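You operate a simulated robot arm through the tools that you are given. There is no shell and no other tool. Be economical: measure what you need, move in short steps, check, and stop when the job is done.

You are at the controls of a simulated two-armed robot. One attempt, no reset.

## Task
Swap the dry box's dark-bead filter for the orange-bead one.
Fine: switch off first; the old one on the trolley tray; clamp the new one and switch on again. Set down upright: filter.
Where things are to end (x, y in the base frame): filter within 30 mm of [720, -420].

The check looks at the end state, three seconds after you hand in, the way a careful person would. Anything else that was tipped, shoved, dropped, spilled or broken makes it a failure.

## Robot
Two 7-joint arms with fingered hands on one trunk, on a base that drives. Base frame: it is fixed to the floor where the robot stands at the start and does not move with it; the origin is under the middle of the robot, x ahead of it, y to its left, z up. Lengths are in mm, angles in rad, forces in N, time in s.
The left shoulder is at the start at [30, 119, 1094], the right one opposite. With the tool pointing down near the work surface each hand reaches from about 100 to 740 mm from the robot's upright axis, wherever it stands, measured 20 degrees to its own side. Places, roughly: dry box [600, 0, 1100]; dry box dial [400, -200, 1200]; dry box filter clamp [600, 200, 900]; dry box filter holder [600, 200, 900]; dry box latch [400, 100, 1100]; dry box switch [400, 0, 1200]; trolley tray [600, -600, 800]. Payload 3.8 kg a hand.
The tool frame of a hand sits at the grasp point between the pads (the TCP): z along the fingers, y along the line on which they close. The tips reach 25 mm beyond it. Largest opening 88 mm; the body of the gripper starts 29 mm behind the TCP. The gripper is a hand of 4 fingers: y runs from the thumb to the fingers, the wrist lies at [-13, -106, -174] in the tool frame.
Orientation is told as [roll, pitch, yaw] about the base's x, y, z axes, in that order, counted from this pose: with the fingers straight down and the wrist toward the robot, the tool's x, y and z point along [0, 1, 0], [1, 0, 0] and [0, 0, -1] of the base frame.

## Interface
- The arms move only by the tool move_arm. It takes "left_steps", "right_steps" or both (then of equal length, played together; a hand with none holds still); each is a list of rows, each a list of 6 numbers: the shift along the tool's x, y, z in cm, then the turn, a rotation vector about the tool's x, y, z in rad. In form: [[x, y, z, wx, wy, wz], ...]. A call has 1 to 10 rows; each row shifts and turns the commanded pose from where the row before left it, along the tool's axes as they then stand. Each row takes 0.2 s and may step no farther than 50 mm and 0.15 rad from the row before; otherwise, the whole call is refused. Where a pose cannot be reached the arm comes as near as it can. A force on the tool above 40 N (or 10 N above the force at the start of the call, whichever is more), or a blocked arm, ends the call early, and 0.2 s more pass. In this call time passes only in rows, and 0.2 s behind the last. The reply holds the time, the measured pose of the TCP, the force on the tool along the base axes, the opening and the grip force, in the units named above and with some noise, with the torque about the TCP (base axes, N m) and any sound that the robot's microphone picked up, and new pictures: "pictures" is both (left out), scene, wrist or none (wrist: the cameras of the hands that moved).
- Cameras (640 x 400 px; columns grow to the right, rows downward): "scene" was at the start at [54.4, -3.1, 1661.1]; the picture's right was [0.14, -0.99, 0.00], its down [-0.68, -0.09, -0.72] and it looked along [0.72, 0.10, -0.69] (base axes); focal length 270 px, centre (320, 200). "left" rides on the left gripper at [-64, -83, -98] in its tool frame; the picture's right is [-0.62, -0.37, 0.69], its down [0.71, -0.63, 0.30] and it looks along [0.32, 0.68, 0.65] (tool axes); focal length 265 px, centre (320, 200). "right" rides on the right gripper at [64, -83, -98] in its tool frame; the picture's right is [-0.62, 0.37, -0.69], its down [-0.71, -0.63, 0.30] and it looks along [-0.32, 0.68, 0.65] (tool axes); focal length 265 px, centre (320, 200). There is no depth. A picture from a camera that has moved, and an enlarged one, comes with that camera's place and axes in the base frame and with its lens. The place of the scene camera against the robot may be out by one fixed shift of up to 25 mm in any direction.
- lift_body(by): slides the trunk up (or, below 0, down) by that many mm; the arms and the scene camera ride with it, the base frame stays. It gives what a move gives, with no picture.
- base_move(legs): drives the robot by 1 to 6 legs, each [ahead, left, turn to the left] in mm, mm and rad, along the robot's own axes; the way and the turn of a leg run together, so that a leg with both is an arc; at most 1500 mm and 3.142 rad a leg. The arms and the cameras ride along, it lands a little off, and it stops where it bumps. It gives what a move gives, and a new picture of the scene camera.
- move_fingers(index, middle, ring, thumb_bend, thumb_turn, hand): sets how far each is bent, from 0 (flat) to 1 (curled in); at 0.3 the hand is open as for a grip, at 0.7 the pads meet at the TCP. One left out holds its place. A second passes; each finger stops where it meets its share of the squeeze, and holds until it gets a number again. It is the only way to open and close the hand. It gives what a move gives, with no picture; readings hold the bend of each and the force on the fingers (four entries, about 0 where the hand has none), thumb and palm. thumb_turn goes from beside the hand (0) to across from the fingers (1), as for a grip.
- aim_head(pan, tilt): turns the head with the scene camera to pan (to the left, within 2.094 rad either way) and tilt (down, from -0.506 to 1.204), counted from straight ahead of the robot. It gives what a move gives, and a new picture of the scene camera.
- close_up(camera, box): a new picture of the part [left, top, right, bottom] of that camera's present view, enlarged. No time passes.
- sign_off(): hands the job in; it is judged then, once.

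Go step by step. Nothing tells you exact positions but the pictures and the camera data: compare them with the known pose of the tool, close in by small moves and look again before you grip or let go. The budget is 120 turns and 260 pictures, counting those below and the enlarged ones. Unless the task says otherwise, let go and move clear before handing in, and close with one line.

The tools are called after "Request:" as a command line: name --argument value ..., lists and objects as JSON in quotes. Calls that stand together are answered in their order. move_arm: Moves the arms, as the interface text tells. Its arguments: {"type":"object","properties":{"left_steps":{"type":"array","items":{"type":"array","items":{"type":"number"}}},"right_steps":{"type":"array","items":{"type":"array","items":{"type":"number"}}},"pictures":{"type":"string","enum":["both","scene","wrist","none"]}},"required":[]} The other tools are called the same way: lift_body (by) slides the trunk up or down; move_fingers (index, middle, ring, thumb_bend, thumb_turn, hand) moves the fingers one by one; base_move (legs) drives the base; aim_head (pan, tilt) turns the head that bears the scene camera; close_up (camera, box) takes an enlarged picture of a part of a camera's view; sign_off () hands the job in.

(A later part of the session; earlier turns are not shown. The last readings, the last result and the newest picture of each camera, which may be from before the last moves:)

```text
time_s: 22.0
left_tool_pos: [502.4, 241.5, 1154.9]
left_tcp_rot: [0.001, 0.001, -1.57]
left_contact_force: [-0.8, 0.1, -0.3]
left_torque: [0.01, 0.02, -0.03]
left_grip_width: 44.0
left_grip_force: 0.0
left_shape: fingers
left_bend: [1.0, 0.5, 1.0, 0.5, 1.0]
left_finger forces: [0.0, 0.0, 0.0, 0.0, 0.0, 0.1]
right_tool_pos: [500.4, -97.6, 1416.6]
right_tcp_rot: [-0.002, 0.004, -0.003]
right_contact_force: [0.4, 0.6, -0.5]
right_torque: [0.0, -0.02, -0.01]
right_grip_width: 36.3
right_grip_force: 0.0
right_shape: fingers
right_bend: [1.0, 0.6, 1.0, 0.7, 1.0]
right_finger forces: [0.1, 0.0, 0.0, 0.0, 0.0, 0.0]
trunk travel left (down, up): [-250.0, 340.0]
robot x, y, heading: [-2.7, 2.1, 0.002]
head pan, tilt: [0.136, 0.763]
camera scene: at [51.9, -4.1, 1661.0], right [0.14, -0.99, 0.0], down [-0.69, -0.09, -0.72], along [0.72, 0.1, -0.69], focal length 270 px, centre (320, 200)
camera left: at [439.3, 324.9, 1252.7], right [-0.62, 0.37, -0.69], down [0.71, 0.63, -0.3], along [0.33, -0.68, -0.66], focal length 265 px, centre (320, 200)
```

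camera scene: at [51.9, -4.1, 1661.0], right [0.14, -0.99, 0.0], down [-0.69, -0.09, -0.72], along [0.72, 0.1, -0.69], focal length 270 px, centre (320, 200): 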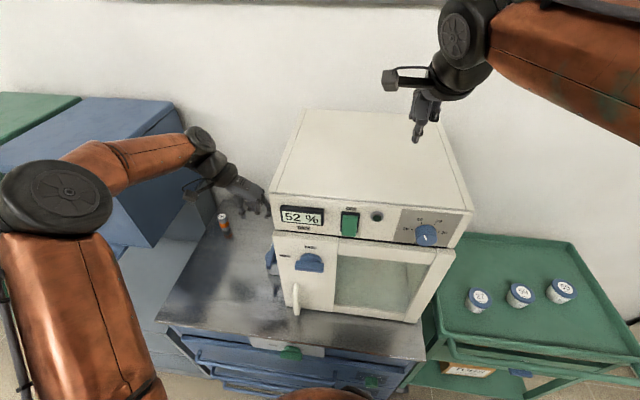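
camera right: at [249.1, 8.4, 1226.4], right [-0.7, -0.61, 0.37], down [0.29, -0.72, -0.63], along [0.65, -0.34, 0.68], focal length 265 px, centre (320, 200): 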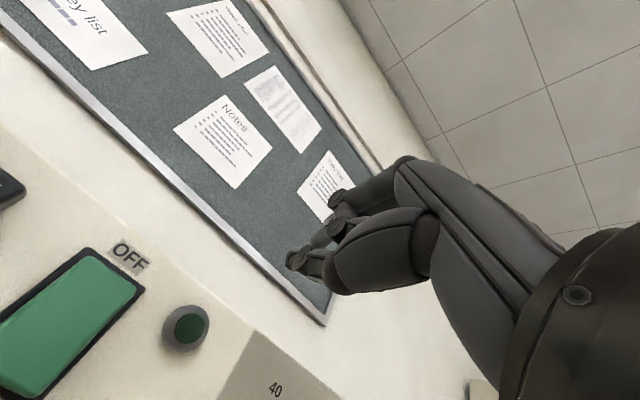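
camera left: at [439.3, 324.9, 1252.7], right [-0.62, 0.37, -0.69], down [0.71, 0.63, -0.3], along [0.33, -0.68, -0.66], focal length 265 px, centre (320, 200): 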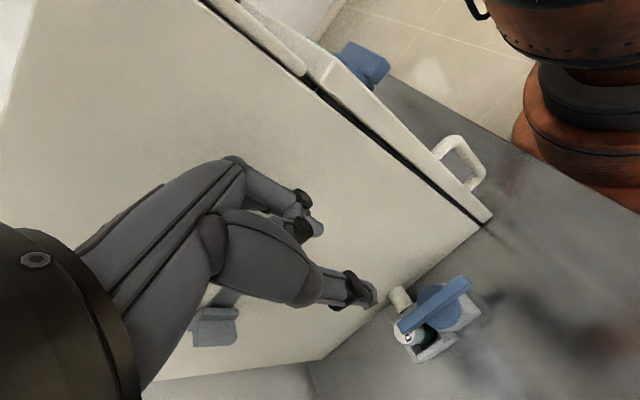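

Estimates agree: handle end (505,237). Descending to just above the bar.

Request:
move_arm --left_steps '[[0.2, 0.4, 4.5, 0, 0, 0], [0, 0, 4.5, 0, 0, 0], [0, 0, 4.5, 0, 0, 0], [0, 0, 4.5, 0, 0, 0], [0, 0, 2, 0, 0, 0]]' --pictures "wrist"

Request:
close_up --camera "left" --box '[280, 200, 540, 400]'

```text
time_s: 23.2
left_tool_pos: [505.4, 238.5, 954.4]
left_tcp_rot: [-0.001, 0.003, -1.569]
left_contact_force: [0.1, 0.1, -1.0]
left_torque: [0.01, -0.01, -0.01]
left_grip_width: 43.8
left_grip_force: 0.0
left_shape: fingers
left_bend: [1.0, 0.5, 1.0, 0.5, 1.0]
left_finger forces: [0.0, 0.0, 0.1, 0.1, 0.0, 0.0]
right_tool_pos: [499.0, -98.4, 1417.4]
right_tcp_rot: [-0.002, 0.0, -0.002]
right_contact_force: [0.5, 0.2, -0.6]
right_torque: [0.0, -0.01, 0.01]
right_grip_width: 36.2
right_grip_force: 0.1
right_shape: fingers
right_bend: [1.0, 0.6, 1.0, 0.7, 1.0]
right_finger forces: [0.0, 0.0, 0.1, 0.0, 0.0, 0.1]
trunk travel left (down, up): [-250.0, 340.0]
robot x, y, heading: [-3.0, 0.3, -0.004]
head pan, tilt: [0.136, 0.763]
camera left: at [441.7, 322.1, 1052.1], right [-0.62, 0.37, -0.69], down [0.71, 0.63, -0.3], along [0.33, -0.68, -0.65], focal length 265 px, centre (320, 200)
```

left: 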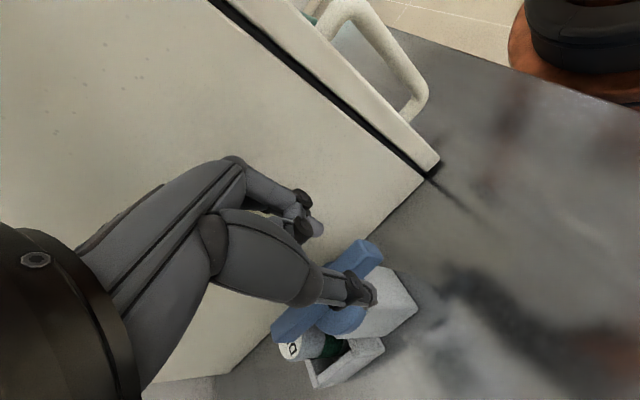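

```text
2.00 times, centred on (410, 300) of left
camera zoom: at [441.7, 322.1, 1052.1], right [-0.62, 0.37, -0.69], down [0.71, 0.63, -0.3], along [0.33, -0.68, -0.65], focal length 531 px, centre (140, 0)
```

zoom: 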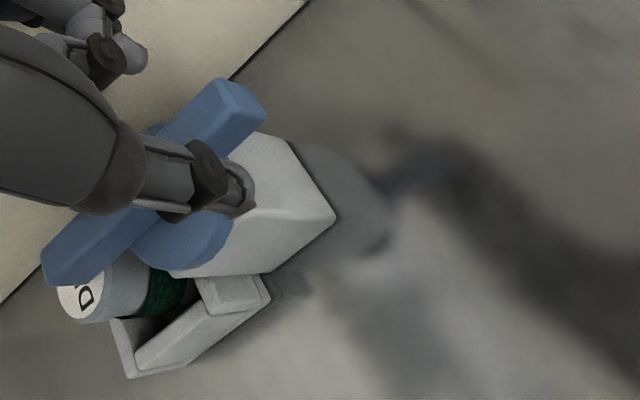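

Thumb is on the outer side, middle finger on the box side of the handle. I'll descend 45 mm so the tips sit beside the bar.

Request:
move_arm --left_steps '[[-0.2, 0, 1.5, 0, 0, 0], [0, 0, 1.5, 0, 0, 0], [0, 0, 1.5, 0, 0, 0]]' --pictures "wrist"

Request:
close_up --camera "left" --box '[280, 160, 540, 360]'

```text
time_s: 24.0
left_tool_pos: [504.2, 238.1, 909.8]
left_tcp_rot: [0.002, 0.0, -1.569]
left_contact_force: [-0.1, -0.1, -0.3]
left_torque: [-0.01, 0.0, -0.01]
left_grip_width: 44.1
left_grip_force: 0.1
left_shape: fingers
left_bend: [1.0, 0.5, 1.0, 0.5, 1.0]
left_finger forces: [0.0, 0.0, 0.0, 0.0, 0.1, 0.0]
right_tool_pos: [497.9, -98.2, 1417.5]
right_tcp_rot: [-0.002, 0.002, -0.003]
right_contact_force: [0.3, 1.0, 0.0]
right_torque: [0.04, 0.0, -0.02]
right_grip_width: 36.0
right_grip_force: 0.1
right_shape: fingers
right_bend: [1.0, 0.6, 1.0, 0.7, 1.0]
right_finger forces: [0.0, 0.0, 0.1, 0.0, 0.0, 0.1]
trunk travel left (down, up): [-250.0, 340.0]
robot x, y, heading: [-2.6, 2.1, -0.003]
head pan, tilt: [0.136, 0.763]
camera left: at [439.4, 321.8, 1007.3], right [-0.62, 0.37, -0.69], down [0.71, 0.63, -0.3], along [0.33, -0.68, -0.65], focal length 265 px, centre (320, 200)
```

left: 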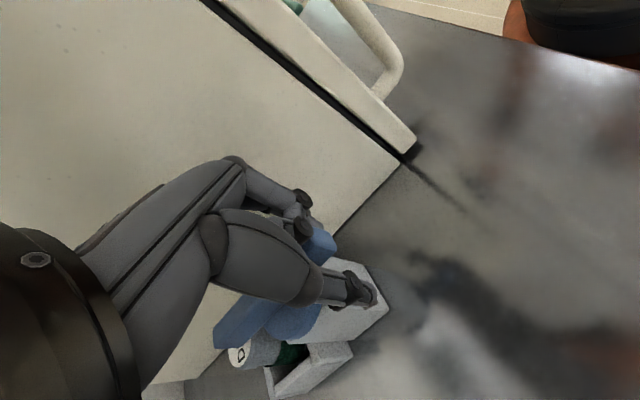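

```text
2.00 times, centred on (410, 260) of left
camera zoom: at [439.4, 321.8, 1007.3], right [-0.62, 0.37, -0.69], down [0.71, 0.63, -0.3], along [0.33, -0.68, -0.65], focal length 531 px, centre (140, 80)
```

zoom: 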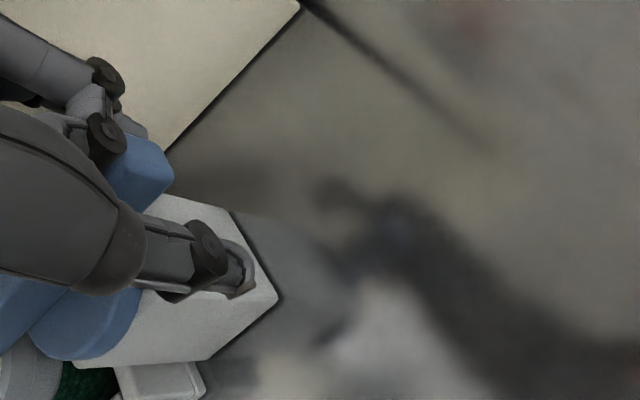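

Tips sit beside the bar. I'll push the handle gently outward (+y) with the middle finger and see whether it turns.

Request:
move_arm --left_steps '[[0, -0.8, 0, 0, 0, 0], [0, -0.5, 0, 0, 0, 0], [0, -0.5, 0, 0, 0, 0], [0, -0.5, 0, 0, 0, 0], [0, -0.5, 0, 0, 0, 0]]' --pictures "wrist"

```text
time_s: 25.2
left_tool_pos: [504.0, 265.0, 909.5]
left_tcp_rot: [0.002, 0.0, -1.569]
left_contact_force: [3.9, -2.6, 11.1]
left_torque: [-0.13, -0.26, -0.02]
left_grip_width: 44.5
left_grip_force: 5.7
left_shape: fingers
left_bend: [1.0, 0.5, 1.0, 0.5, 1.0]
left_finger forces: [0.1, 0.0, 11.3, 0.0, 0.0, 0.0]
right_tool_pos: [498.0, -99.6, 1417.5]
right_tcp_rot: [-0.002, 0.003, -0.003]
right_contact_force: [-0.2, 0.3, 0.8]
right_torque: [0.0, 0.01, -0.01]
right_grip_width: 36.4
right_grip_force: 0.1
right_shape: fingers
right_bend: [1.0, 0.6, 1.0, 0.7, 1.0]
right_finger forces: [0.0, 0.1, 0.0, 0.0, 0.1, 0.1]
trunk travel left (down, up): [-250.0, 340.0]
robot x, y, heading: [-1.2, -2.3, 0.001]
head pan, tilt: [0.136, 0.763]
camera left: at [439.9, 349.4, 1006.5], right [-0.62, 0.37, -0.69], down [0.71, 0.63, -0.3], along [0.33, -0.68, -0.65], focal length 265 px, centre (320, 200)
```

left: 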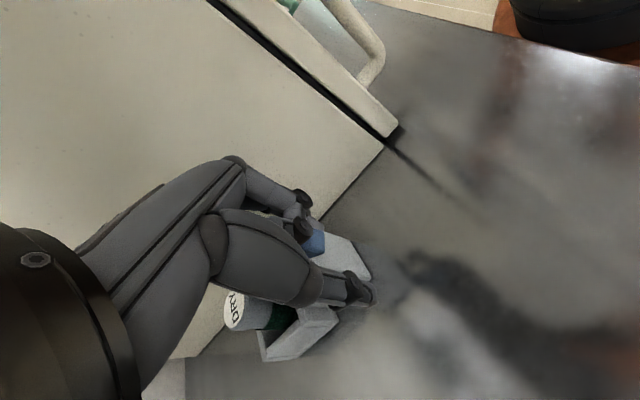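

The lever is turning (more of DRY shows), but a curled ring finger rubs on the bar top. I'll lift 5 mm and keep pushing along the arc.

Request:
move_arm --left_steps '[[0, 0, -0.5, 0, 0, 0], [0.3, -0.5, 0, 0, 0, 0], [0.3, -0.5, 0, 0, 0, 0], [0.4, -0.5, 0, 0, 0, 0], [0.5, -0.5, 0, 0, 0, 0]]' --pictures "wrist"

Request:
close_up --camera "left" --box '[180, 180, 440, 380]'

```text
time_s: 26.4
left_tool_pos: [516.7, 286.7, 914.3]
left_tcp_rot: [0.001, 0.001, -1.57]
left_contact_force: [-6.2, 1.7, 4.5]
left_torque: [-0.12, 0.12, -0.22]
left_grip_width: 44.4
left_grip_force: 3.8
left_shape: fingers
left_bend: [1.0, 0.51, 1.0, 0.5, 1.0]
left_finger forces: [0.0, 8.1, 0.0, 0.0, 0.1, 0.1]
right_tool_pos: [497.5, -96.8, 1417.0]
right_tcp_rot: [-0.002, 0.0, -0.003]
right_contact_force: [-0.9, 0.4, -0.4]
right_torque: [-0.01, 0.04, 0.0]
right_grip_width: 36.3
right_grip_force: 0.1
right_shape: fingers
right_bend: [1.0, 0.6, 1.0, 0.7, 1.0]
right_finger forces: [0.1, 0.1, 0.1, 0.0, 0.1, 0.0]
trunk travel left (down, up): [-250.0, 340.0]
robot x, y, heading: [-6.9, -2.4, 0.003]
head pan, tilt: [0.136, 0.763]
camera left: at [453.1, 370.4, 1010.7], right [-0.62, 0.37, -0.69], down [0.71, 0.63, -0.3], along [0.33, -0.68, -0.65], focal length 265 px, centre (320, 200)
```

left: 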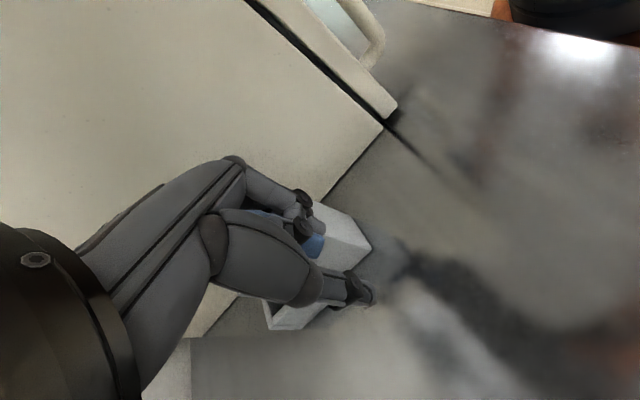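

```text
2.00 times, centred on (310, 280) of left
camera zoom: at [453.1, 370.4, 1010.7], right [-0.62, 0.37, -0.69], down [0.71, 0.63, -0.3], along [0.33, -0.68, -0.65], focal length 531 px, centre (340, 40)
```

zoom: 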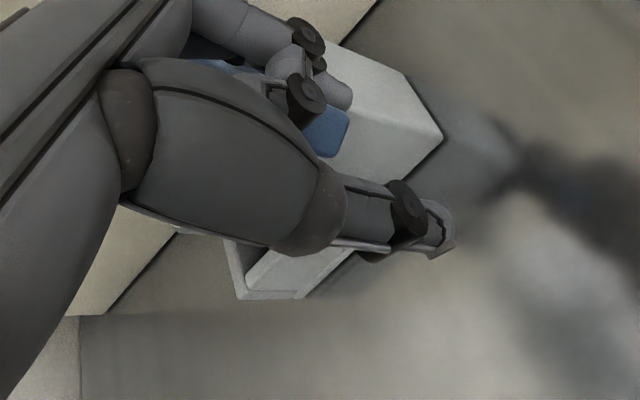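

Handle is at about 65°. A little more along the arc to bring it near 90°.

Request:
move_arm --left_steps '[[0.5, -0.4, 0, 0, 0, 0], [0.5, -0.2, 0, 0, 0, 0], [0.5, -0.1, 0, 0, 0, 0], [0.5, 0, 0, 0, 0, 0]]' --pictures "wrist"

```text
time_s: 27.6
left_tool_pos: [531.7, 296.7, 912.9]
left_tcp_rot: [-0.013, -0.001, -1.577]
left_contact_force: [-11.0, 6.4, 16.5]
left_torque: [-0.5, -0.04, -0.4]
left_grip_width: 44.5
left_grip_force: 12.0
left_shape: fingers
left_bend: [1.0, 0.53, 1.0, 0.5, 1.0]
left_finger forces: [0.0, 23.1, 0.0, 0.1, 0.1, 0.0]
right_tool_pos: [497.7, -97.3, 1417.7]
right_tcp_rot: [-0.003, 0.002, 0.001]
right_contact_force: [0.2, -0.7, -0.1]
right_torque: [0.02, 0.03, -0.03]
right_grip_width: 36.1
right_grip_force: 0.0
right_shape: fingers
right_bend: [1.0, 0.6, 1.0, 0.7, 1.0]
right_finger forces: [0.0, 0.1, 0.0, 0.0, 0.0, 0.0]
trunk travel left (down, up): [-250.0, 340.0]
robot x, y, heading: [-4.5, -2.1, 0.004]
head pan, tilt: [0.136, 0.763]
stopped in row 4 (left hand): the force on the tool passed its limit at 41 N (the readings are from after the stop); the commanded pose is now the measured one
camera left: at [469.9, 380.3, 1011.5], right [-0.63, 0.37, -0.68], down [0.71, 0.63, -0.31], along [0.31, -0.68, -0.66], focal length 265 px, centre (320, 200)
```

left: 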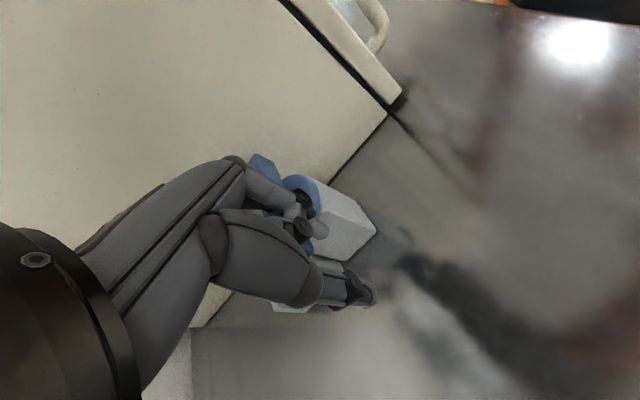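

The lever reached a stop near 90°. I'll lift the hand straight up and look.

Request:
move_arm --left_steps '[[-0.3, 0.2, -1, 0, 0, 0], [0, 0, -4, 0, 0, 0], [0, -2, -4, 0, 0, 0], [0, -3, -4, 0, 0, 0], [0, -3, -3, 0, 0, 0]]' --pictures "both"

Request:
close_up --camera "left" --box '[260, 200, 520, 400]'

```text
time_s: 28.8
left_tool_pos: [533.5, 371.3, 1072.1]
left_tcp_rot: [-0.013, 0.002, -1.576]
left_contact_force: [0.1, 0.1, -0.1]
left_torque: [0.01, 0.02, -0.01]
left_grip_width: 44.4
left_grip_force: 0.0
left_shape: fingers
left_bend: [1.0, 0.5, 1.0, 0.5, 1.0]
left_finger forces: [0.1, 0.0, 0.0, 0.0, 0.0, 0.0]
right_tool_pos: [498.1, -96.7, 1417.9]
right_tcp_rot: [-0.002, 0.0, 0.0]
right_contact_force: [-0.4, -1.0, -0.5]
right_torque: [-0.02, -0.01, 0.01]
right_grip_width: 36.3
right_grip_force: 0.0
right_shape: fingers
right_bend: [1.0, 0.6, 1.0, 0.7, 1.0]
right_finger forces: [0.0, 0.0, 0.0, 0.1, 0.0, 0.1]
trunk travel left (down, up): [-250.0, 340.0]
robot x, y, heading: [-3.5, 0.2, 0.001]
head pan, tilt: [0.136, 0.763]
camera scene: at [50.1, -2.6, 1661.0], right [0.14, -0.99, 0.0], down [-0.68, -0.09, -0.72], along [0.72, 0.1, -0.69], focal length 270 px, centre (320, 200)
camera left: at [472.0, 456.2, 1170.2], right [-0.63, 0.37, -0.68], down [0.71, 0.63, -0.31], along [0.31, -0.69, -0.66], focal length 265 px, centre (320, 200)
```

scene: 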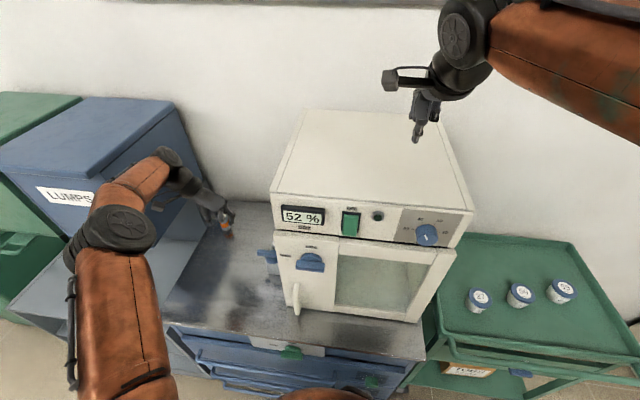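
left: 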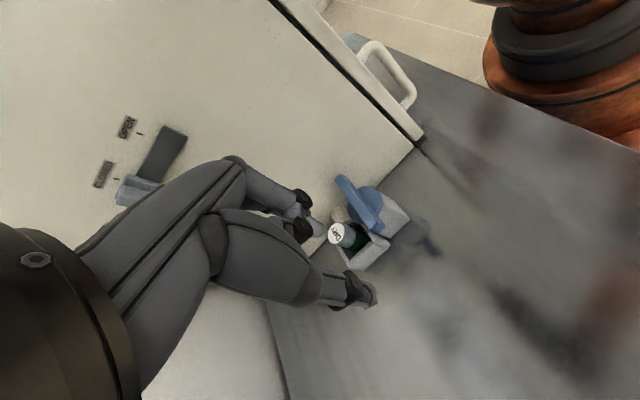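

```text
2.00 times, centred on (390, 300) of left
camera zoom: at [472.0, 456.2, 1170.2], right [-0.63, 0.37, -0.68], down [0.71, 0.63, -0.31], along [0.31, -0.69, -0.66], focal length 531 px, centre (180, 0)
```

zoom: 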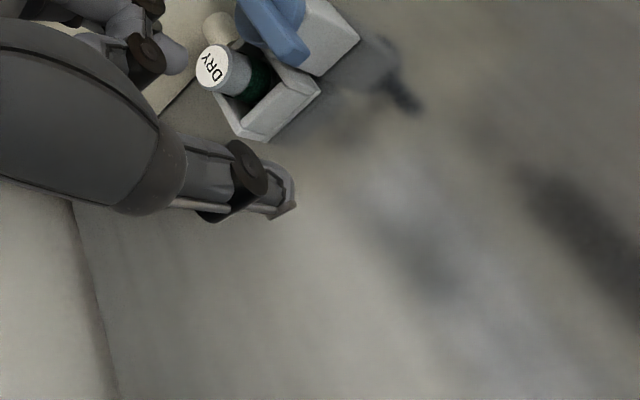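

Lever is fully aside and the dark filter is free, top at ≈(610,235,888), socket wall top ≈859. I'll open all fingers to a moderate width and position above it.

Request:
move_fingers --hand "left" --index 0.45 --middle 0.45 --ring 0.45 --thumb_bend 0.45

Request:
move_arm --left_steps '[[3, 4, -1, 0, 0, 0], [3, 4, 0, 0, 0, 0], [1.7, 4, 0, -0.013, 0, 0], [0, 1.6, 4, 0, 0, 0], [0, 0, 4, 0, 0, 0]]' --pictures "wrist"

Request:
close_up --camera "left" --box '[260, 200, 520, 400]'

```text
time_s: 29.8
left_tool_pos: [533.5, 370.4, 1072.1]
left_tcp_rot: [-0.012, 0.001, -1.576]
left_contact_force: [0.8, 1.1, -0.7]
left_torque: [-0.02, -0.01, -0.01]
left_grip_width: 52.1
left_grip_force: 0.0
left_shape: fingers
left_bend: [0.45, 0.45, 0.45, 0.45, 0.99]
left_finger forces: [0.0, 0.0, 0.1, 0.0, 0.0, 0.1]
right_tool_pos: [498.3, -96.4, 1416.8]
right_tcp_rot: [-0.002, 0.003, 0.0]
right_contact_force: [-1.8, 0.2, -0.4]
right_torque: [0.0, 0.03, 0.0]
right_grip_width: 36.2
right_grip_force: 0.0
right_shape: fingers
right_bend: [1.0, 0.6, 1.0, 0.7, 1.0]
right_finger forces: [0.1, 0.1, 0.0, 0.1, 0.1, 0.0]
trunk travel left (down, up): [-250.0, 340.0]
robot x, y, heading: [-3.6, -0.3, -0.004]
head pan, tilt: [0.136, 0.763]
```

```text
refused: row 1 steps farther than a row can; nothing moved
```

```text
2.00 times, centred on (390, 300) of left
camera zoom: at [472.0, 455.8, 1170.0], right [-0.63, 0.37, -0.68], down [0.71, 0.63, -0.31], along [0.31, -0.69, -0.66], focal length 531 px, centre (180, 0)
```

zoom: 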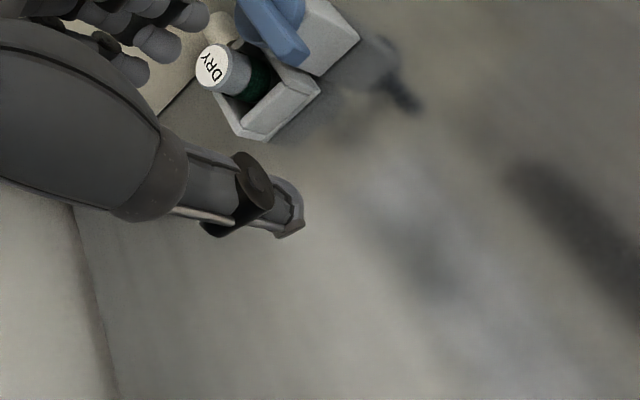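

That step was slightly too long; repeating with smaller rows.

Request:
move_arm --left_steps '[[2.5, 4, 0, 0, 0, 0], [2.5, 4, 0, 0, 0, 0], [2.6, 4, 0, -0.013, 0, 0], [0, 1.6, 4, 0, 0, 0], [0, 0, 3, 0, 0, 0]]' --pictures "wrist"

Request:
close_up --camera "left" --box '[260, 200, 520, 400]'

```text
time_s: 31.0
left_tool_pos: [606.1, 234.2, 998.7]
left_tcp_rot: [-0.015, -0.013, -1.575]
left_contact_force: [0.3, -0.4, -0.3]
left_torque: [0.02, -0.04, -0.03]
left_grip_width: 52.3
left_grip_force: 0.0
left_shape: fingers
left_bend: [0.45, 0.45, 0.45, 0.45, 0.99]
left_finger forces: [0.1, 0.1, 0.0, 0.0, 0.1, 0.1]
right_tool_pos: [499.1, -97.1, 1417.4]
right_tcp_rot: [-0.002, 0.004, 0.0]
right_contact_force: [-0.1, 0.8, 0.1]
right_torque: [0.01, -0.03, 0.02]
right_grip_width: 36.5
right_grip_force: 0.0
right_shape: fingers
right_bend: [1.0, 0.6, 1.0, 0.7, 1.0]
right_finger forces: [0.0, 0.1, 0.0, 0.0, 0.1, 0.1]
trunk travel left (down, up): [-250.0, 340.0]
robot x, y, heading: [-0.7, 1.2, 0.003]
head pan, tilt: [0.136, 0.763]
camera left: at [545.5, 319.6, 1096.0], right [-0.63, 0.36, -0.69], down [0.71, 0.62, -0.32], along [0.31, -0.69, -0.65], focal length 265 px, centre (320, 200)
```

left: 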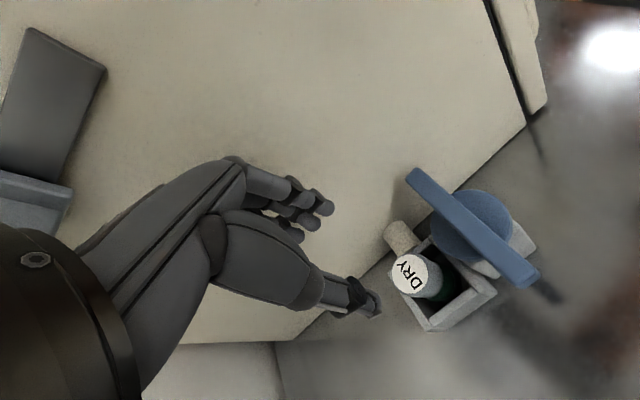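

```text
2.00 times, centred on (390, 300) of left
camera zoom: at [545.5, 319.6, 1096.0], right [-0.63, 0.36, -0.69], down [0.71, 0.62, -0.32], along [0.31, -0.69, -0.65], focal length 531 px, centre (180, 0)
```

zoom: 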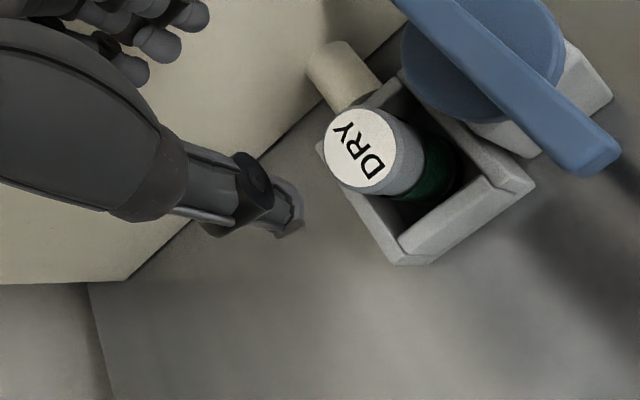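

Filter top at (609,236,~891), 28 mm across. I descend to TCP z≈890 with 3 mm corrections.

Request:
move_arm --left_steps '[[0.3, -0.2, 3, 0, 0, 0], [0, 0, 3, 0, 0, 0], [0, 0, 2.5, 0, 0, 0], [0, 0, 1.2, 0, 0, 0], [0, 0, 1.2, 0, 0, 0]]' --pictures "wrist"

Request:
close_up --camera "left" --box '[220, 160, 480, 360]'

```text
time_s: 32.2
left_tool_pos: [586.0, 231.9, 894.4]
left_tcp_rot: [-0.013, -0.013, -1.577]
left_contact_force: [0.4, 0.1, 0.1]
left_torque: [-0.01, 0.01, -0.03]
left_grip_width: 52.1
left_grip_force: 0.0
left_shape: fingers
left_bend: [0.45, 0.45, 0.45, 0.45, 0.99]
left_finger forces: [0.0, 0.0, 0.0, 0.0, 0.0, 0.1]
left hand out of reach, approached as far as the arm can: row 1, 3, 5
right_tool_pos: [497.9, -97.9, 1416.9]
right_tcp_rot: [-0.001, 0.002, 0.001]
right_contact_force: [-0.5, 0.5, -0.3]
right_torque: [-0.03, 0.01, 0.0]
right_grip_width: 36.2
right_grip_force: 0.0
right_shape: fingers
right_bend: [1.0, 0.6, 1.0, 0.7, 1.0]
right_finger forces: [0.0, 0.1, 0.0, 0.1, 0.0, 0.1]
trunk travel left (down, up): [-250.0, 340.0]
robot x, y, heading: [-4.6, 0.1, 0.004]
head pan, tilt: [0.136, 0.763]
camera left: at [523.6, 317.2, 991.8], right [-0.63, 0.36, -0.69], down [0.71, 0.62, -0.32], along [0.31, -0.69, -0.65], focal length 265 px, centre (320, 200)
```

left: 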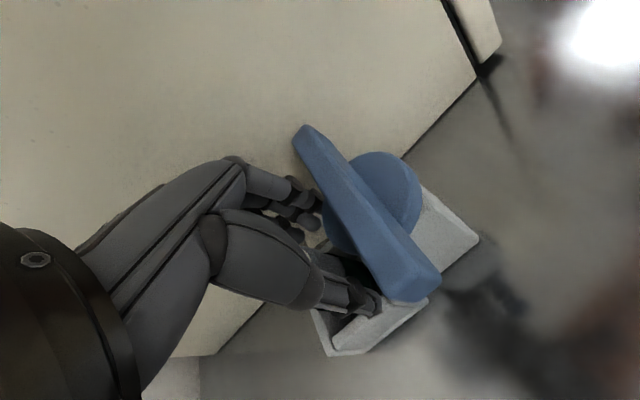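

```text
2.00 times, centred on (350, 260) of left
camera zoom: at [523.6, 317.2, 991.8], right [-0.63, 0.36, -0.69], down [0.71, 0.62, -0.32], along [0.31, -0.69, -0.65], focal length 531 px, centre (260, 80)
```

zoom: 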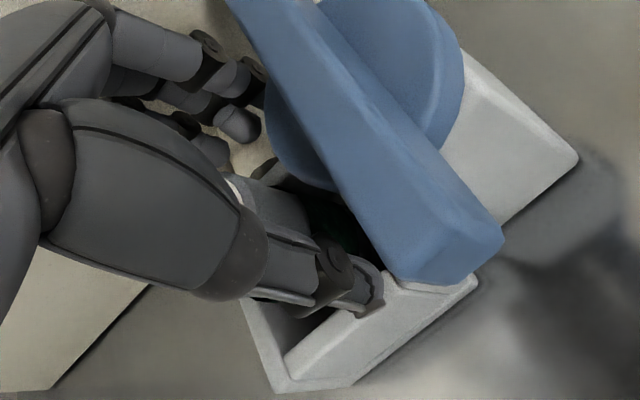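

Out of reach forward by about 20 mm. I'll lift clear, then drive the base 180 mm left so the left arm has more reach.

Request:
move_arm --left_steps '[[0, 0, -3, 0, 0, 0], [0, 0, -4, 0, 0, 0], [0, 0, -4, 0, 0, 0], [0, 0, -2, 0, 0, 0]]' --pictures "none"

Request:
base_move --legs '[[0, 180, 0]]'

```text
time_s: 33.2
left_tool_pos: [586.8, 230.8, 1025.8]
left_tcp_rot: [-0.014, -0.012, -1.576]
left_contact_force: [-0.2, 0.2, -0.3]
left_torque: [0.02, 0.0, -0.05]
left_grip_width: 52.2
left_grip_force: 0.0
left_shape: fingers
left_bend: [0.45, 0.45, 0.45, 0.45, 0.99]
left_finger forces: [0.1, 0.0, 0.1, 0.1, 0.0, 0.0]
right_tool_pos: [497.6, -97.7, 1417.2]
right_tcp_rot: [-0.002, 0.002, -0.001]
right_contact_force: [0.1, 0.1, -0.3]
right_torque: [0.0, 0.0, 0.02]
right_grip_width: 36.3
right_grip_force: 0.0
right_shape: fingers
right_bend: [1.0, 0.6, 1.0, 0.7, 1.0]
right_finger forces: [0.0, 0.0, 0.1, 0.1, 0.0, 0.1]
trunk travel left (down, up): [-250.0, 340.0]
robot x, y, heading: [-3.2, -0.8, -0.001]
head pan, tilt: [0.136, 0.763]
```

```text
time_s: 34.7
left_tool_pos: [586.8, 411.4, 1025.7]
left_tcp_rot: [-0.013, -0.014, -1.576]
left_contact_force: [0.0, 0.1, -0.2]
left_torque: [0.01, 0.0, 0.0]
left_grip_width: 52.2
left_grip_force: 0.1
left_shape: fingers
left_bend: [0.45, 0.45, 0.45, 0.45, 0.99]
left_finger forces: [0.1, 0.1, 0.0, 0.1, 0.1, 0.0]
right_tool_pos: [498.0, 83.2, 1417.5]
right_tcp_rot: [-0.002, 0.002, -0.001]
right_contact_force: [-0.2, 0.6, -0.3]
right_torque: [-0.03, -0.04, 0.02]
right_grip_width: 36.0
right_grip_force: 0.0
right_shape: fingers
right_bend: [1.0, 0.6, 1.0, 0.7, 1.0]
right_finger forces: [0.0, 0.1, 0.0, 0.1, 0.0, 0.0]
trunk travel left (down, up): [-250.0, 340.0]
robot x, y, heading: [-6.7, 181.5, 0.0]
head pan, tilt: [0.136, 0.763]
camera scene: at [50.1, 177.7, 1661.0], right [0.14, -0.99, 0.0], down [-0.68, -0.09, -0.72], along [0.72, 0.1, -0.69], focal length 270 px, centre (320, 200)
```

scene: 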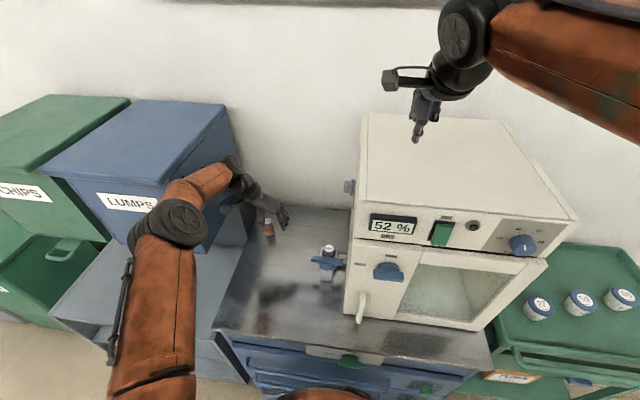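

Now I move back over the filter with the new base position.

Request:
move_arm --left_steps '[[0.5, 4.4, 0, 0, 0, 0], [0.6, 4.4, 0, 0, 0, 0], [0.6, 4.4, 0, 0, 0, 0], [0.5, 4.3, 0, 0, 0, 0], [0, 0, 4, -0.013, 0.013, 0], [0, 0, 4, 0, 0, 0]]' --pictures "both"

Request:
close_up --camera "left" --box '[220, 180, 480, 380]'

Request:
close_up --camera "scene" --box '[250, 170, 410, 300]'

```text
time_s: 36.1
left_tool_pos: [606.2, 233.1, 946.3]
left_tcp_rot: [0.001, -0.023, -1.577]
left_contact_force: [-0.6, -0.3, 0.1]
left_torque: [0.03, -0.02, 0.01]
left_grip_width: 51.9
left_grip_force: 0.1
left_shape: fingers
left_bend: [0.45, 0.45, 0.45, 0.45, 0.99]
left_finger forces: [0.0, 0.1, 0.1, 0.0, 0.0, 0.1]
right_tool_pos: [498.0, 80.8, 1416.6]
right_tcp_rot: [-0.002, 0.003, 0.0]
right_contact_force: [-0.3, -0.2, -0.5]
right_torque: [0.0, 0.04, -0.02]
right_grip_width: 36.4
right_grip_force: 0.1
right_shape: fingers
right_bend: [1.0, 0.6, 1.0, 0.7, 1.0]
right_finger forces: [0.1, 0.1, 0.1, 0.0, 0.0, 0.0]
trunk travel left (down, up): [-250.0, 340.0]
robot x, y, heading: [-2.7, 177.6, 0.002]
head pan, tilt: [0.136, 0.763]
camera scene: at [50.7, 175.2, 1661.0], right [0.14, -0.99, 0.0], down [-0.68, -0.09, -0.72], along [0.72, 0.1, -0.69], focal length 270 px, centre (320, 200)
camera left: at [542.8, 319.8, 1042.4], right [-0.62, 0.35, -0.7], down [0.72, 0.62, -0.32], along [0.32, -0.7, -0.64], focal length 265 px, centre (320, 200)
```

scene: 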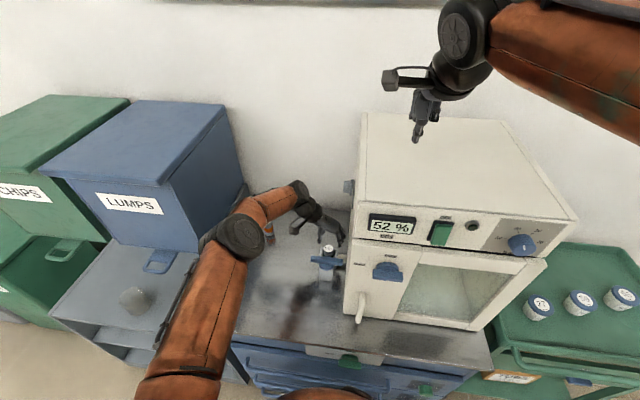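
left: 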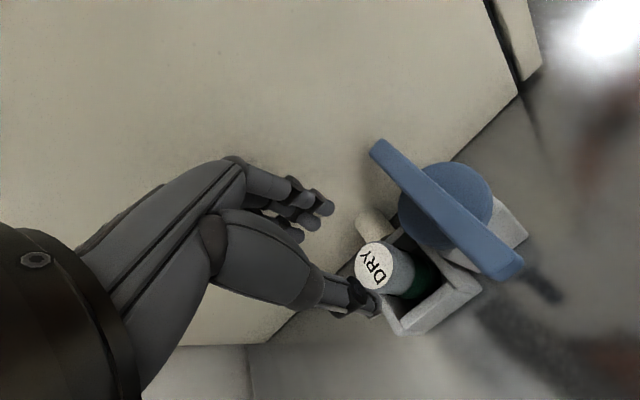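

```text
2.00 times, centred on (350, 280) of left
camera zoom: at [542.8, 319.8, 1042.4], right [-0.62, 0.35, -0.7], down [0.72, 0.62, -0.32], along [0.32, -0.7, -0.64], focal length 531 px, centre (260, 40)
```

zoom: 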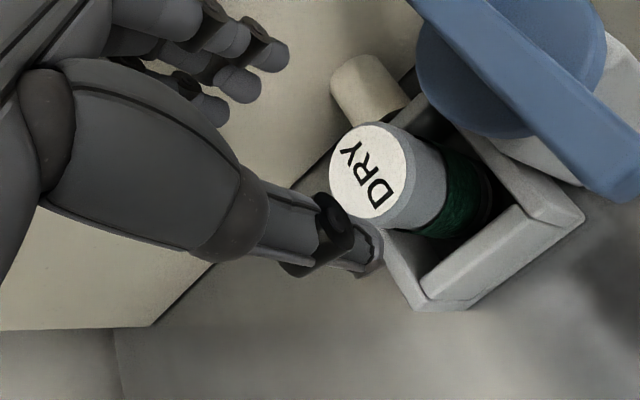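

```text
3.08 times, centred on (330, 235) of scene
camera zoom: at [50.7, 175.2, 1661.0], right [0.14, -0.99, 0.0], down [-0.68, -0.09, -0.72], along [0.72, 0.1, -0.69], focal length 832 px, centre (289, 92)
```

zoom: 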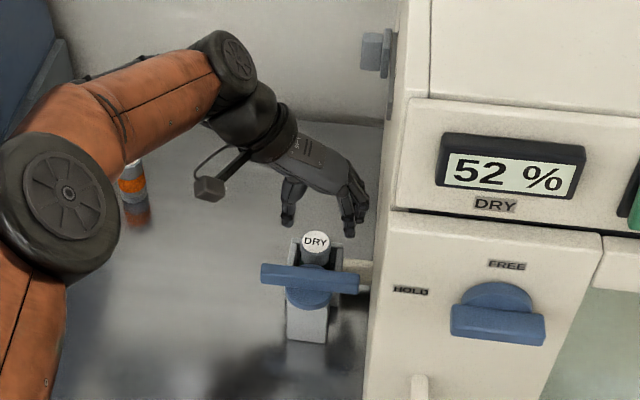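

Filter centred at (607,238). I'll shift 4 mm and descend to z≈889.

Request:
move_arm --left_steps '[[0.1, -0.4, 2, 0, -0.023, 0], [0, 0, 1.5, 0, 0, 0], [0, 0, 1.2, 0, 0, 0], [0, 0, 1.0, 0, 0, 0]]' --pictures "both"

Request:
close_up --camera "left" --box '[220, 160, 480, 360]'

Request:
close_up --camera "scene" --box '[280, 190, 380, 270]'

```text
time_s: 37.1
left_tool_pos: [606.5, 235.9, 891.0]
left_tcp_rot: [-0.02, -0.025, -1.574]
left_contact_force: [-0.6, 0.4, -0.1]
left_torque: [0.0, 0.01, -0.03]
left_grip_width: 52.0
left_grip_force: 0.0
left_shape: fingers
left_bend: [0.45, 0.45, 0.45, 0.45, 0.99]
left_finger forces: [0.0, 0.0, 0.0, 0.0, 0.1, 0.0]
right_tool_pos: [498.9, 82.4, 1417.1]
right_tcp_rot: [-0.002, 0.003, 0.0]
right_contact_force: [-0.3, 1.3, -0.3]
right_torque: [-0.04, 0.01, 0.01]
right_grip_width: 36.4
right_grip_force: 0.1
right_shape: fingers
right_bend: [1.0, 0.6, 1.0, 0.7, 1.0]
right_finger forces: [0.0, 0.1, 0.0, 0.1, 0.1, 0.0]
trunk travel left (down, up): [-250.0, 340.0]
robot x, y, heading: [-4.3, 181.0, 0.001]
head pan, tilt: [0.136, 0.763]
camera scene: at [50.2, 175.7, 1661.1], right [0.14, -0.99, 0.0], down [-0.68, -0.09, -0.72], along [0.72, 0.1, -0.69], focal length 270 px, centre (320, 200)
camera left: at [545.2, 322.7, 987.7], right [-0.63, 0.35, -0.69], down [0.71, 0.62, -0.34], along [0.31, -0.7, -0.64], focal length 265 px, centre (320, 200)
```

scene: 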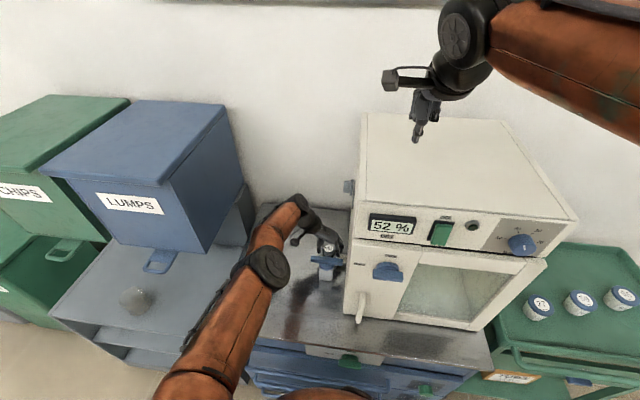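
left: 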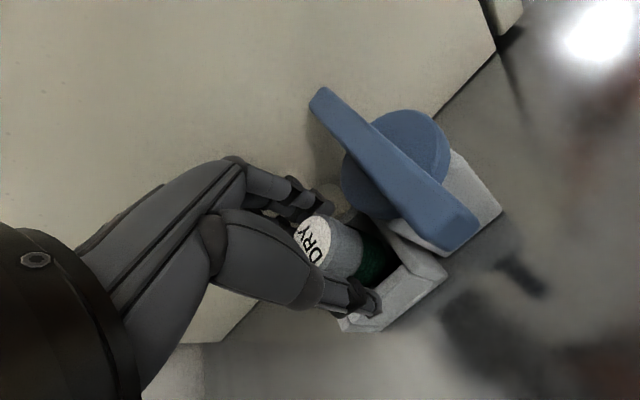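

```text
2.00 times, centred on (350, 260) of left
camera zoom: at [545.2, 322.7, 987.7], right [-0.63, 0.35, -0.69], down [0.71, 0.62, -0.34], along [0.31, -0.7, -0.64], focal length 531 px, centre (260, 80)
```

zoom: 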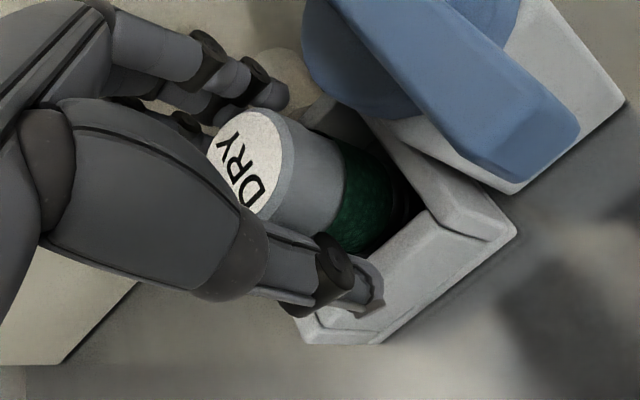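

```text
5.00 times, centred on (330, 230) of scene
camera zoom: at [50.2, 175.7, 1661.1], right [0.14, -0.99, 0.0], down [-0.68, -0.09, -0.72], along [0.72, 0.1, -0.69], focal length 1352 px, centre (270, 50)
```

zoom: 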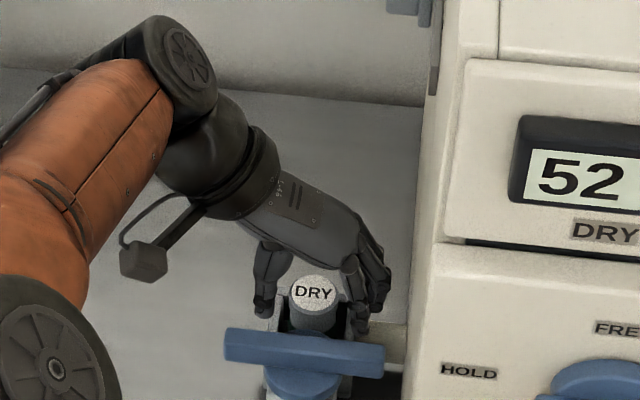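

The filter sits between thumb and fingers. I close to grip.

Request:
move_fingers --hand "left" --index 0.62 --middle 0.8 --ring 0.62 --thumb_bend 0.8

Request:
close_up --camera "left" --box '[220, 160, 480, 360]'

Request:
close_up --camera "scene" --box '[280, 190, 380, 270]'

```text
time_s: 38.1
left_tool_pos: [606.4, 236.0, 891.2]
left_tcp_rot: [-0.024, -0.024, -1.573]
left_contact_force: [-0.2, 0.0, -0.2]
left_torque: [-0.05, 0.0, 0.03]
left_grip_width: 26.5
left_grip_force: 11.6
left_shape: fingers
left_bend: [0.58, 0.61, 0.62, 0.58, 1.0]
left_finger forces: [2.0, 9.2, 0.1, 0.1, 11.3, 0.1]
right_tool_pos: [498.5, 81.7, 1418.1]
right_tcp_rot: [-0.001, 0.0, 0.0]
right_contact_force: [-0.9, 0.1, 0.1]
right_torque: [0.02, -0.02, 0.02]
right_grip_width: 36.2
right_grip_force: 0.2
right_shape: fingers
right_bend: [1.0, 0.6, 1.0, 0.7, 1.0]
right_finger forces: [0.0, 0.0, 0.0, 0.0, 0.0, 0.0]
trunk travel left (down, up): [-250.0, 340.0]
robot x, y, heading: [-1.4, 178.6, -0.001]
head pan, tilt: [0.136, 0.763]
```

```text
2.00 times, centred on (350, 260) of left
camera zoom: at [545.2, 322.7, 987.8], right [-0.63, 0.35, -0.69], down [0.71, 0.62, -0.34], along [0.31, -0.7, -0.64], focal length 531 px, centre (260, 80)
```

zoom: 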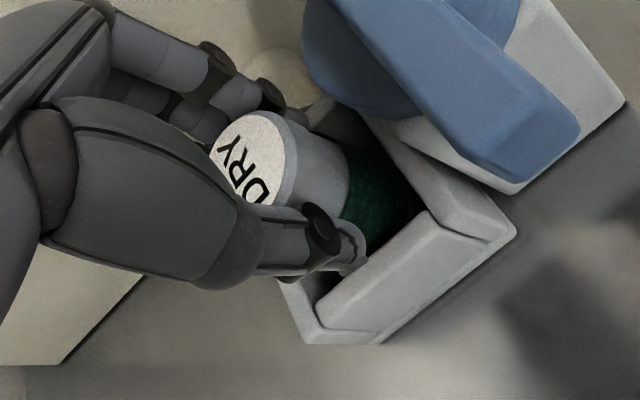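

```text
5.00 times, centred on (330, 230) of scene
camera zoom: at [50.3, 176.0, 1661.0], right [0.14, -0.99, 0.0], down [-0.68, -0.09, -0.72], along [0.72, 0.1, -0.69], focal length 1352 px, centre (270, 50)
```

zoom: 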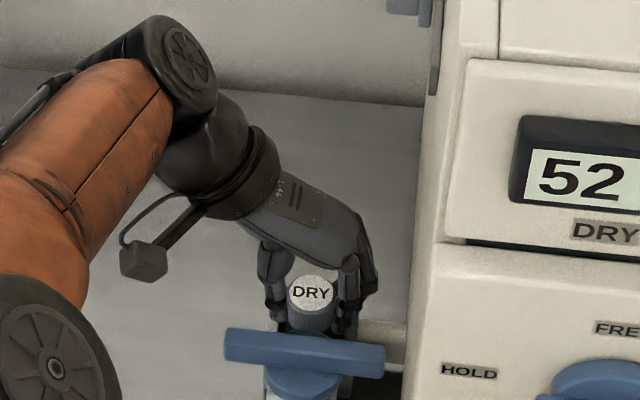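

Gripped at 26.5 mm with 11.6 N. Lifting straight up.

Request:
move_arm --left_steps '[[0, 0, -1.5, 0, 0, 0], [0, 0, -2, 0, 0, 0], [0, 0, -3, 0, 0, 0], [0, 0, -3, 0, 0, 0], [0, 0, -3, 0, 0, 0], [0, 0, -3, 0, 0, 0]]' --pictures "both"

Request:
close_up --camera "left" --box '[220, 160, 480, 360]'

Request:
close_up --camera "scene" --box '[280, 160, 400, 280]'

```text
time_s: 39.5
left_tool_pos: [610.9, 241.3, 1046.4]
left_tcp_rot: [-0.024, -0.027, -1.576]
left_contact_force: [0.0, 0.5, -1.4]
left_torque: [0.01, 0.01, 0.02]
left_grip_width: 26.4
left_grip_force: 10.8
left_shape: fingers
left_bend: [0.58, 0.61, 0.62, 0.58, 1.0]
left_finger forces: [2.0, 9.3, 0.1, 0.0, 11.2, 0.1]
right_tool_pos: [498.0, 82.1, 1417.6]
right_tcp_rot: [-0.001, 0.001, -0.001]
right_contact_force: [0.4, 0.0, 0.2]
right_torque: [0.0, 0.02, 0.02]
right_grip_width: 36.0
right_grip_force: 0.2
right_shape: fingers
right_bend: [1.0, 0.6, 1.0, 0.7, 1.0]
right_finger forces: [0.0, 0.0, 0.1, 0.0, 0.0, 0.0]
trunk travel left (down, up): [-250.0, 340.0]
robot x, y, heading: [-4.5, 179.6, -0.001]
head pan, tilt: [0.136, 0.763]
camera scene: at [49.7, 176.0, 1661.1], right [0.14, -0.99, 0.0], down [-0.68, -0.09, -0.72], along [0.72, 0.1, -0.69], focal length 270 px, centre (320, 200)
camera left: at [549.9, 327.6, 1143.3], right [-0.63, 0.35, -0.69], down [0.71, 0.62, -0.34], along [0.31, -0.7, -0.64], focal length 265 px, centre (320, 200)
```

scene: 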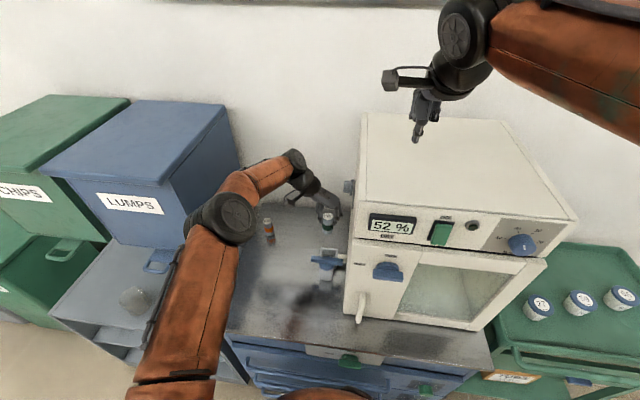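
left: 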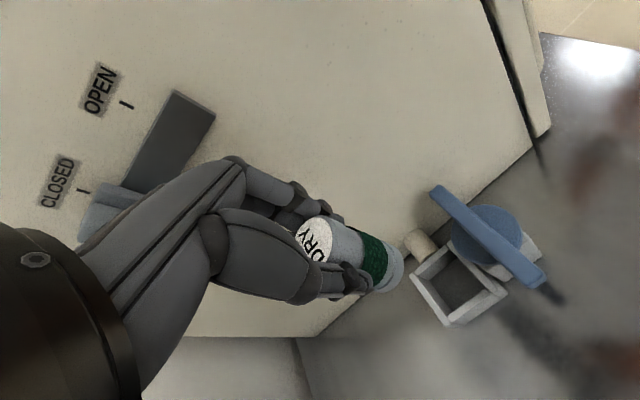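

```text
2.00 times, centred on (350, 260) of left
camera zoom: at [549.9, 327.6, 1143.3], right [-0.63, 0.35, -0.69], down [0.71, 0.62, -0.34], along [0.31, -0.7, -0.64], focal length 531 px, centre (260, 80)
```

zoom: 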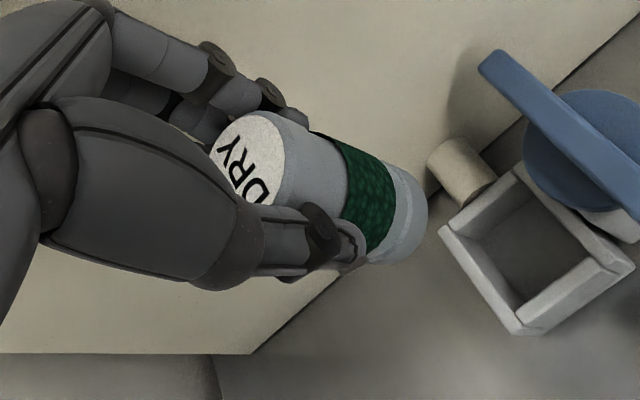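

```text
3.33 times, centred on (340, 220) of scene
camera zoom: at [49.7, 176.0, 1661.1], right [0.14, -0.99, 0.0], down [-0.68, -0.09, -0.72], along [0.72, 0.1, -0.69], focal length 901 px, centre (253, 133)
```

zoom: 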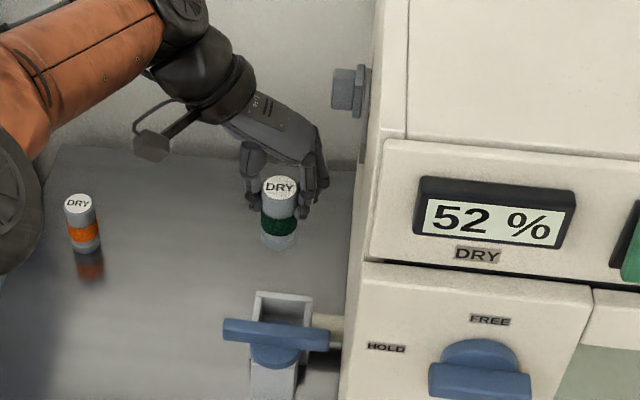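

The dark filter is out and upright in the hand. I'll raise it while turning the hand back to yaw 0, then draw it toward the robot for the drive to the trolley.

Request:
move_arm --left_steps '[[0, 0, -3, 0, 0, -0.15], [0, 0, -3, 0, 0, -0.15], [0, 0, -3, 0, 0, -0.15], [0, 0, -3, 0, 0, -0.15], [0, 0, -3, 0, 0, -0.15], [0, 0, 0, 0, 0, -0.15], [0, 0, 0, 0, 0, -0.15], [0, 0, 0, 0, 0, -0.15], [0, 0, 0, 0, 0, -0.15], [0, 0, 0, 0, 0, -0.15]]' --pictures "none"

Request:
move_arm --left_steps '[[0, -3, 0, 0, 0, -0.07], [0, -4, 0, 0, 0, 0], [0, -4, 0, 0, 0, 0], [0.5, -2, 0, 0, 0, 0]]' --pictures "both"

```text
time_s: 41.7
left_tool_pos: [615.1, 244.3, 1196.1]
left_tcp_rot: [-0.024, 0.02, -0.073]
left_contact_force: [0.1, -0.9, -1.3]
left_torque: [0.0, -0.01, -0.02]
left_grip_width: 26.4
left_grip_force: 11.5
left_shape: fingers
left_bend: [0.59, 0.61, 0.62, 0.58, 1.0]
left_finger forces: [2.0, 9.3, 0.0, 0.1, 11.1, 0.1]
right_tool_pos: [498.4, 81.4, 1416.9]
right_tcp_rot: [0.0, 0.0, 0.001]
right_contact_force: [0.1, -1.1, -0.7]
right_torque: [-0.01, -0.01, 0.0]
right_grip_width: 36.4
right_grip_force: 0.2
right_shape: fingers
right_bend: [1.0, 0.6, 1.0, 0.7, 1.0]
right_finger forces: [0.0, 0.0, 0.1, 0.0, 0.0, 0.0]
trunk travel left (down, up): [-250.0, 340.0]
robot x, y, heading: [-4.4, 175.8, -0.004]
head pan, tilt: [0.136, 0.763]
```

```text
time_s: 42.7
left_tool_pos: [484.5, 249.8, 1198.9]
left_tcp_rot: [-0.026, 0.023, -0.008]
left_contact_force: [0.5, 0.6, -0.4]
left_torque: [-0.04, -0.02, 0.0]
left_grip_width: 26.5
left_grip_force: 11.4
left_shape: fingers
left_bend: [0.59, 0.61, 0.62, 0.58, 1.0]
left_finger forces: [2.0, 9.4, 0.0, 0.0, 11.0, 0.0]
right_tool_pos: [498.1, 82.0, 1416.8]
right_tcp_rot: [-0.001, 0.002, 0.001]
right_contact_force: [-0.5, 0.5, 0.8]
right_torque: [0.0, 0.01, -0.02]
right_grip_width: 36.3
right_grip_force: 0.0
right_shape: fingers
right_bend: [1.0, 0.6, 1.0, 0.7, 1.0]
right_finger forces: [0.0, 0.0, 0.0, 0.1, 0.1, 0.1]
trunk travel left (down, up): [-250.0, 340.0]
robot x, y, heading: [-2.4, 176.5, 0.004]
head pan, tilt: [0.136, 0.763]
camera scene: at [49.6, 176.0, 1661.1], right [0.14, -0.99, 0.0], down [-0.68, -0.09, -0.72], along [0.72, 0.1, -0.69], focal length 270 px, centre (320, 200)
camera left: at [403.5, 189.6, 1299.4], right [-0.39, -0.64, -0.67], down [-0.63, 0.71, -0.31], along [0.67, 0.3, -0.68], focal length 265 px, centre (320, 200)
```

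scene: 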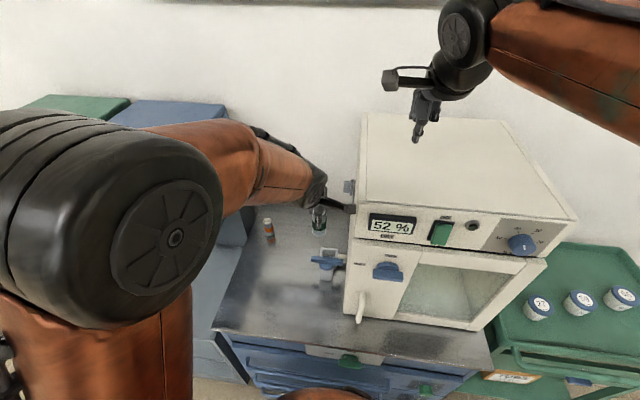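
left: 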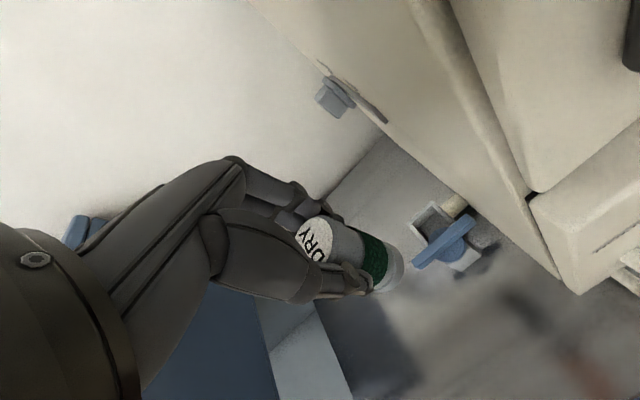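

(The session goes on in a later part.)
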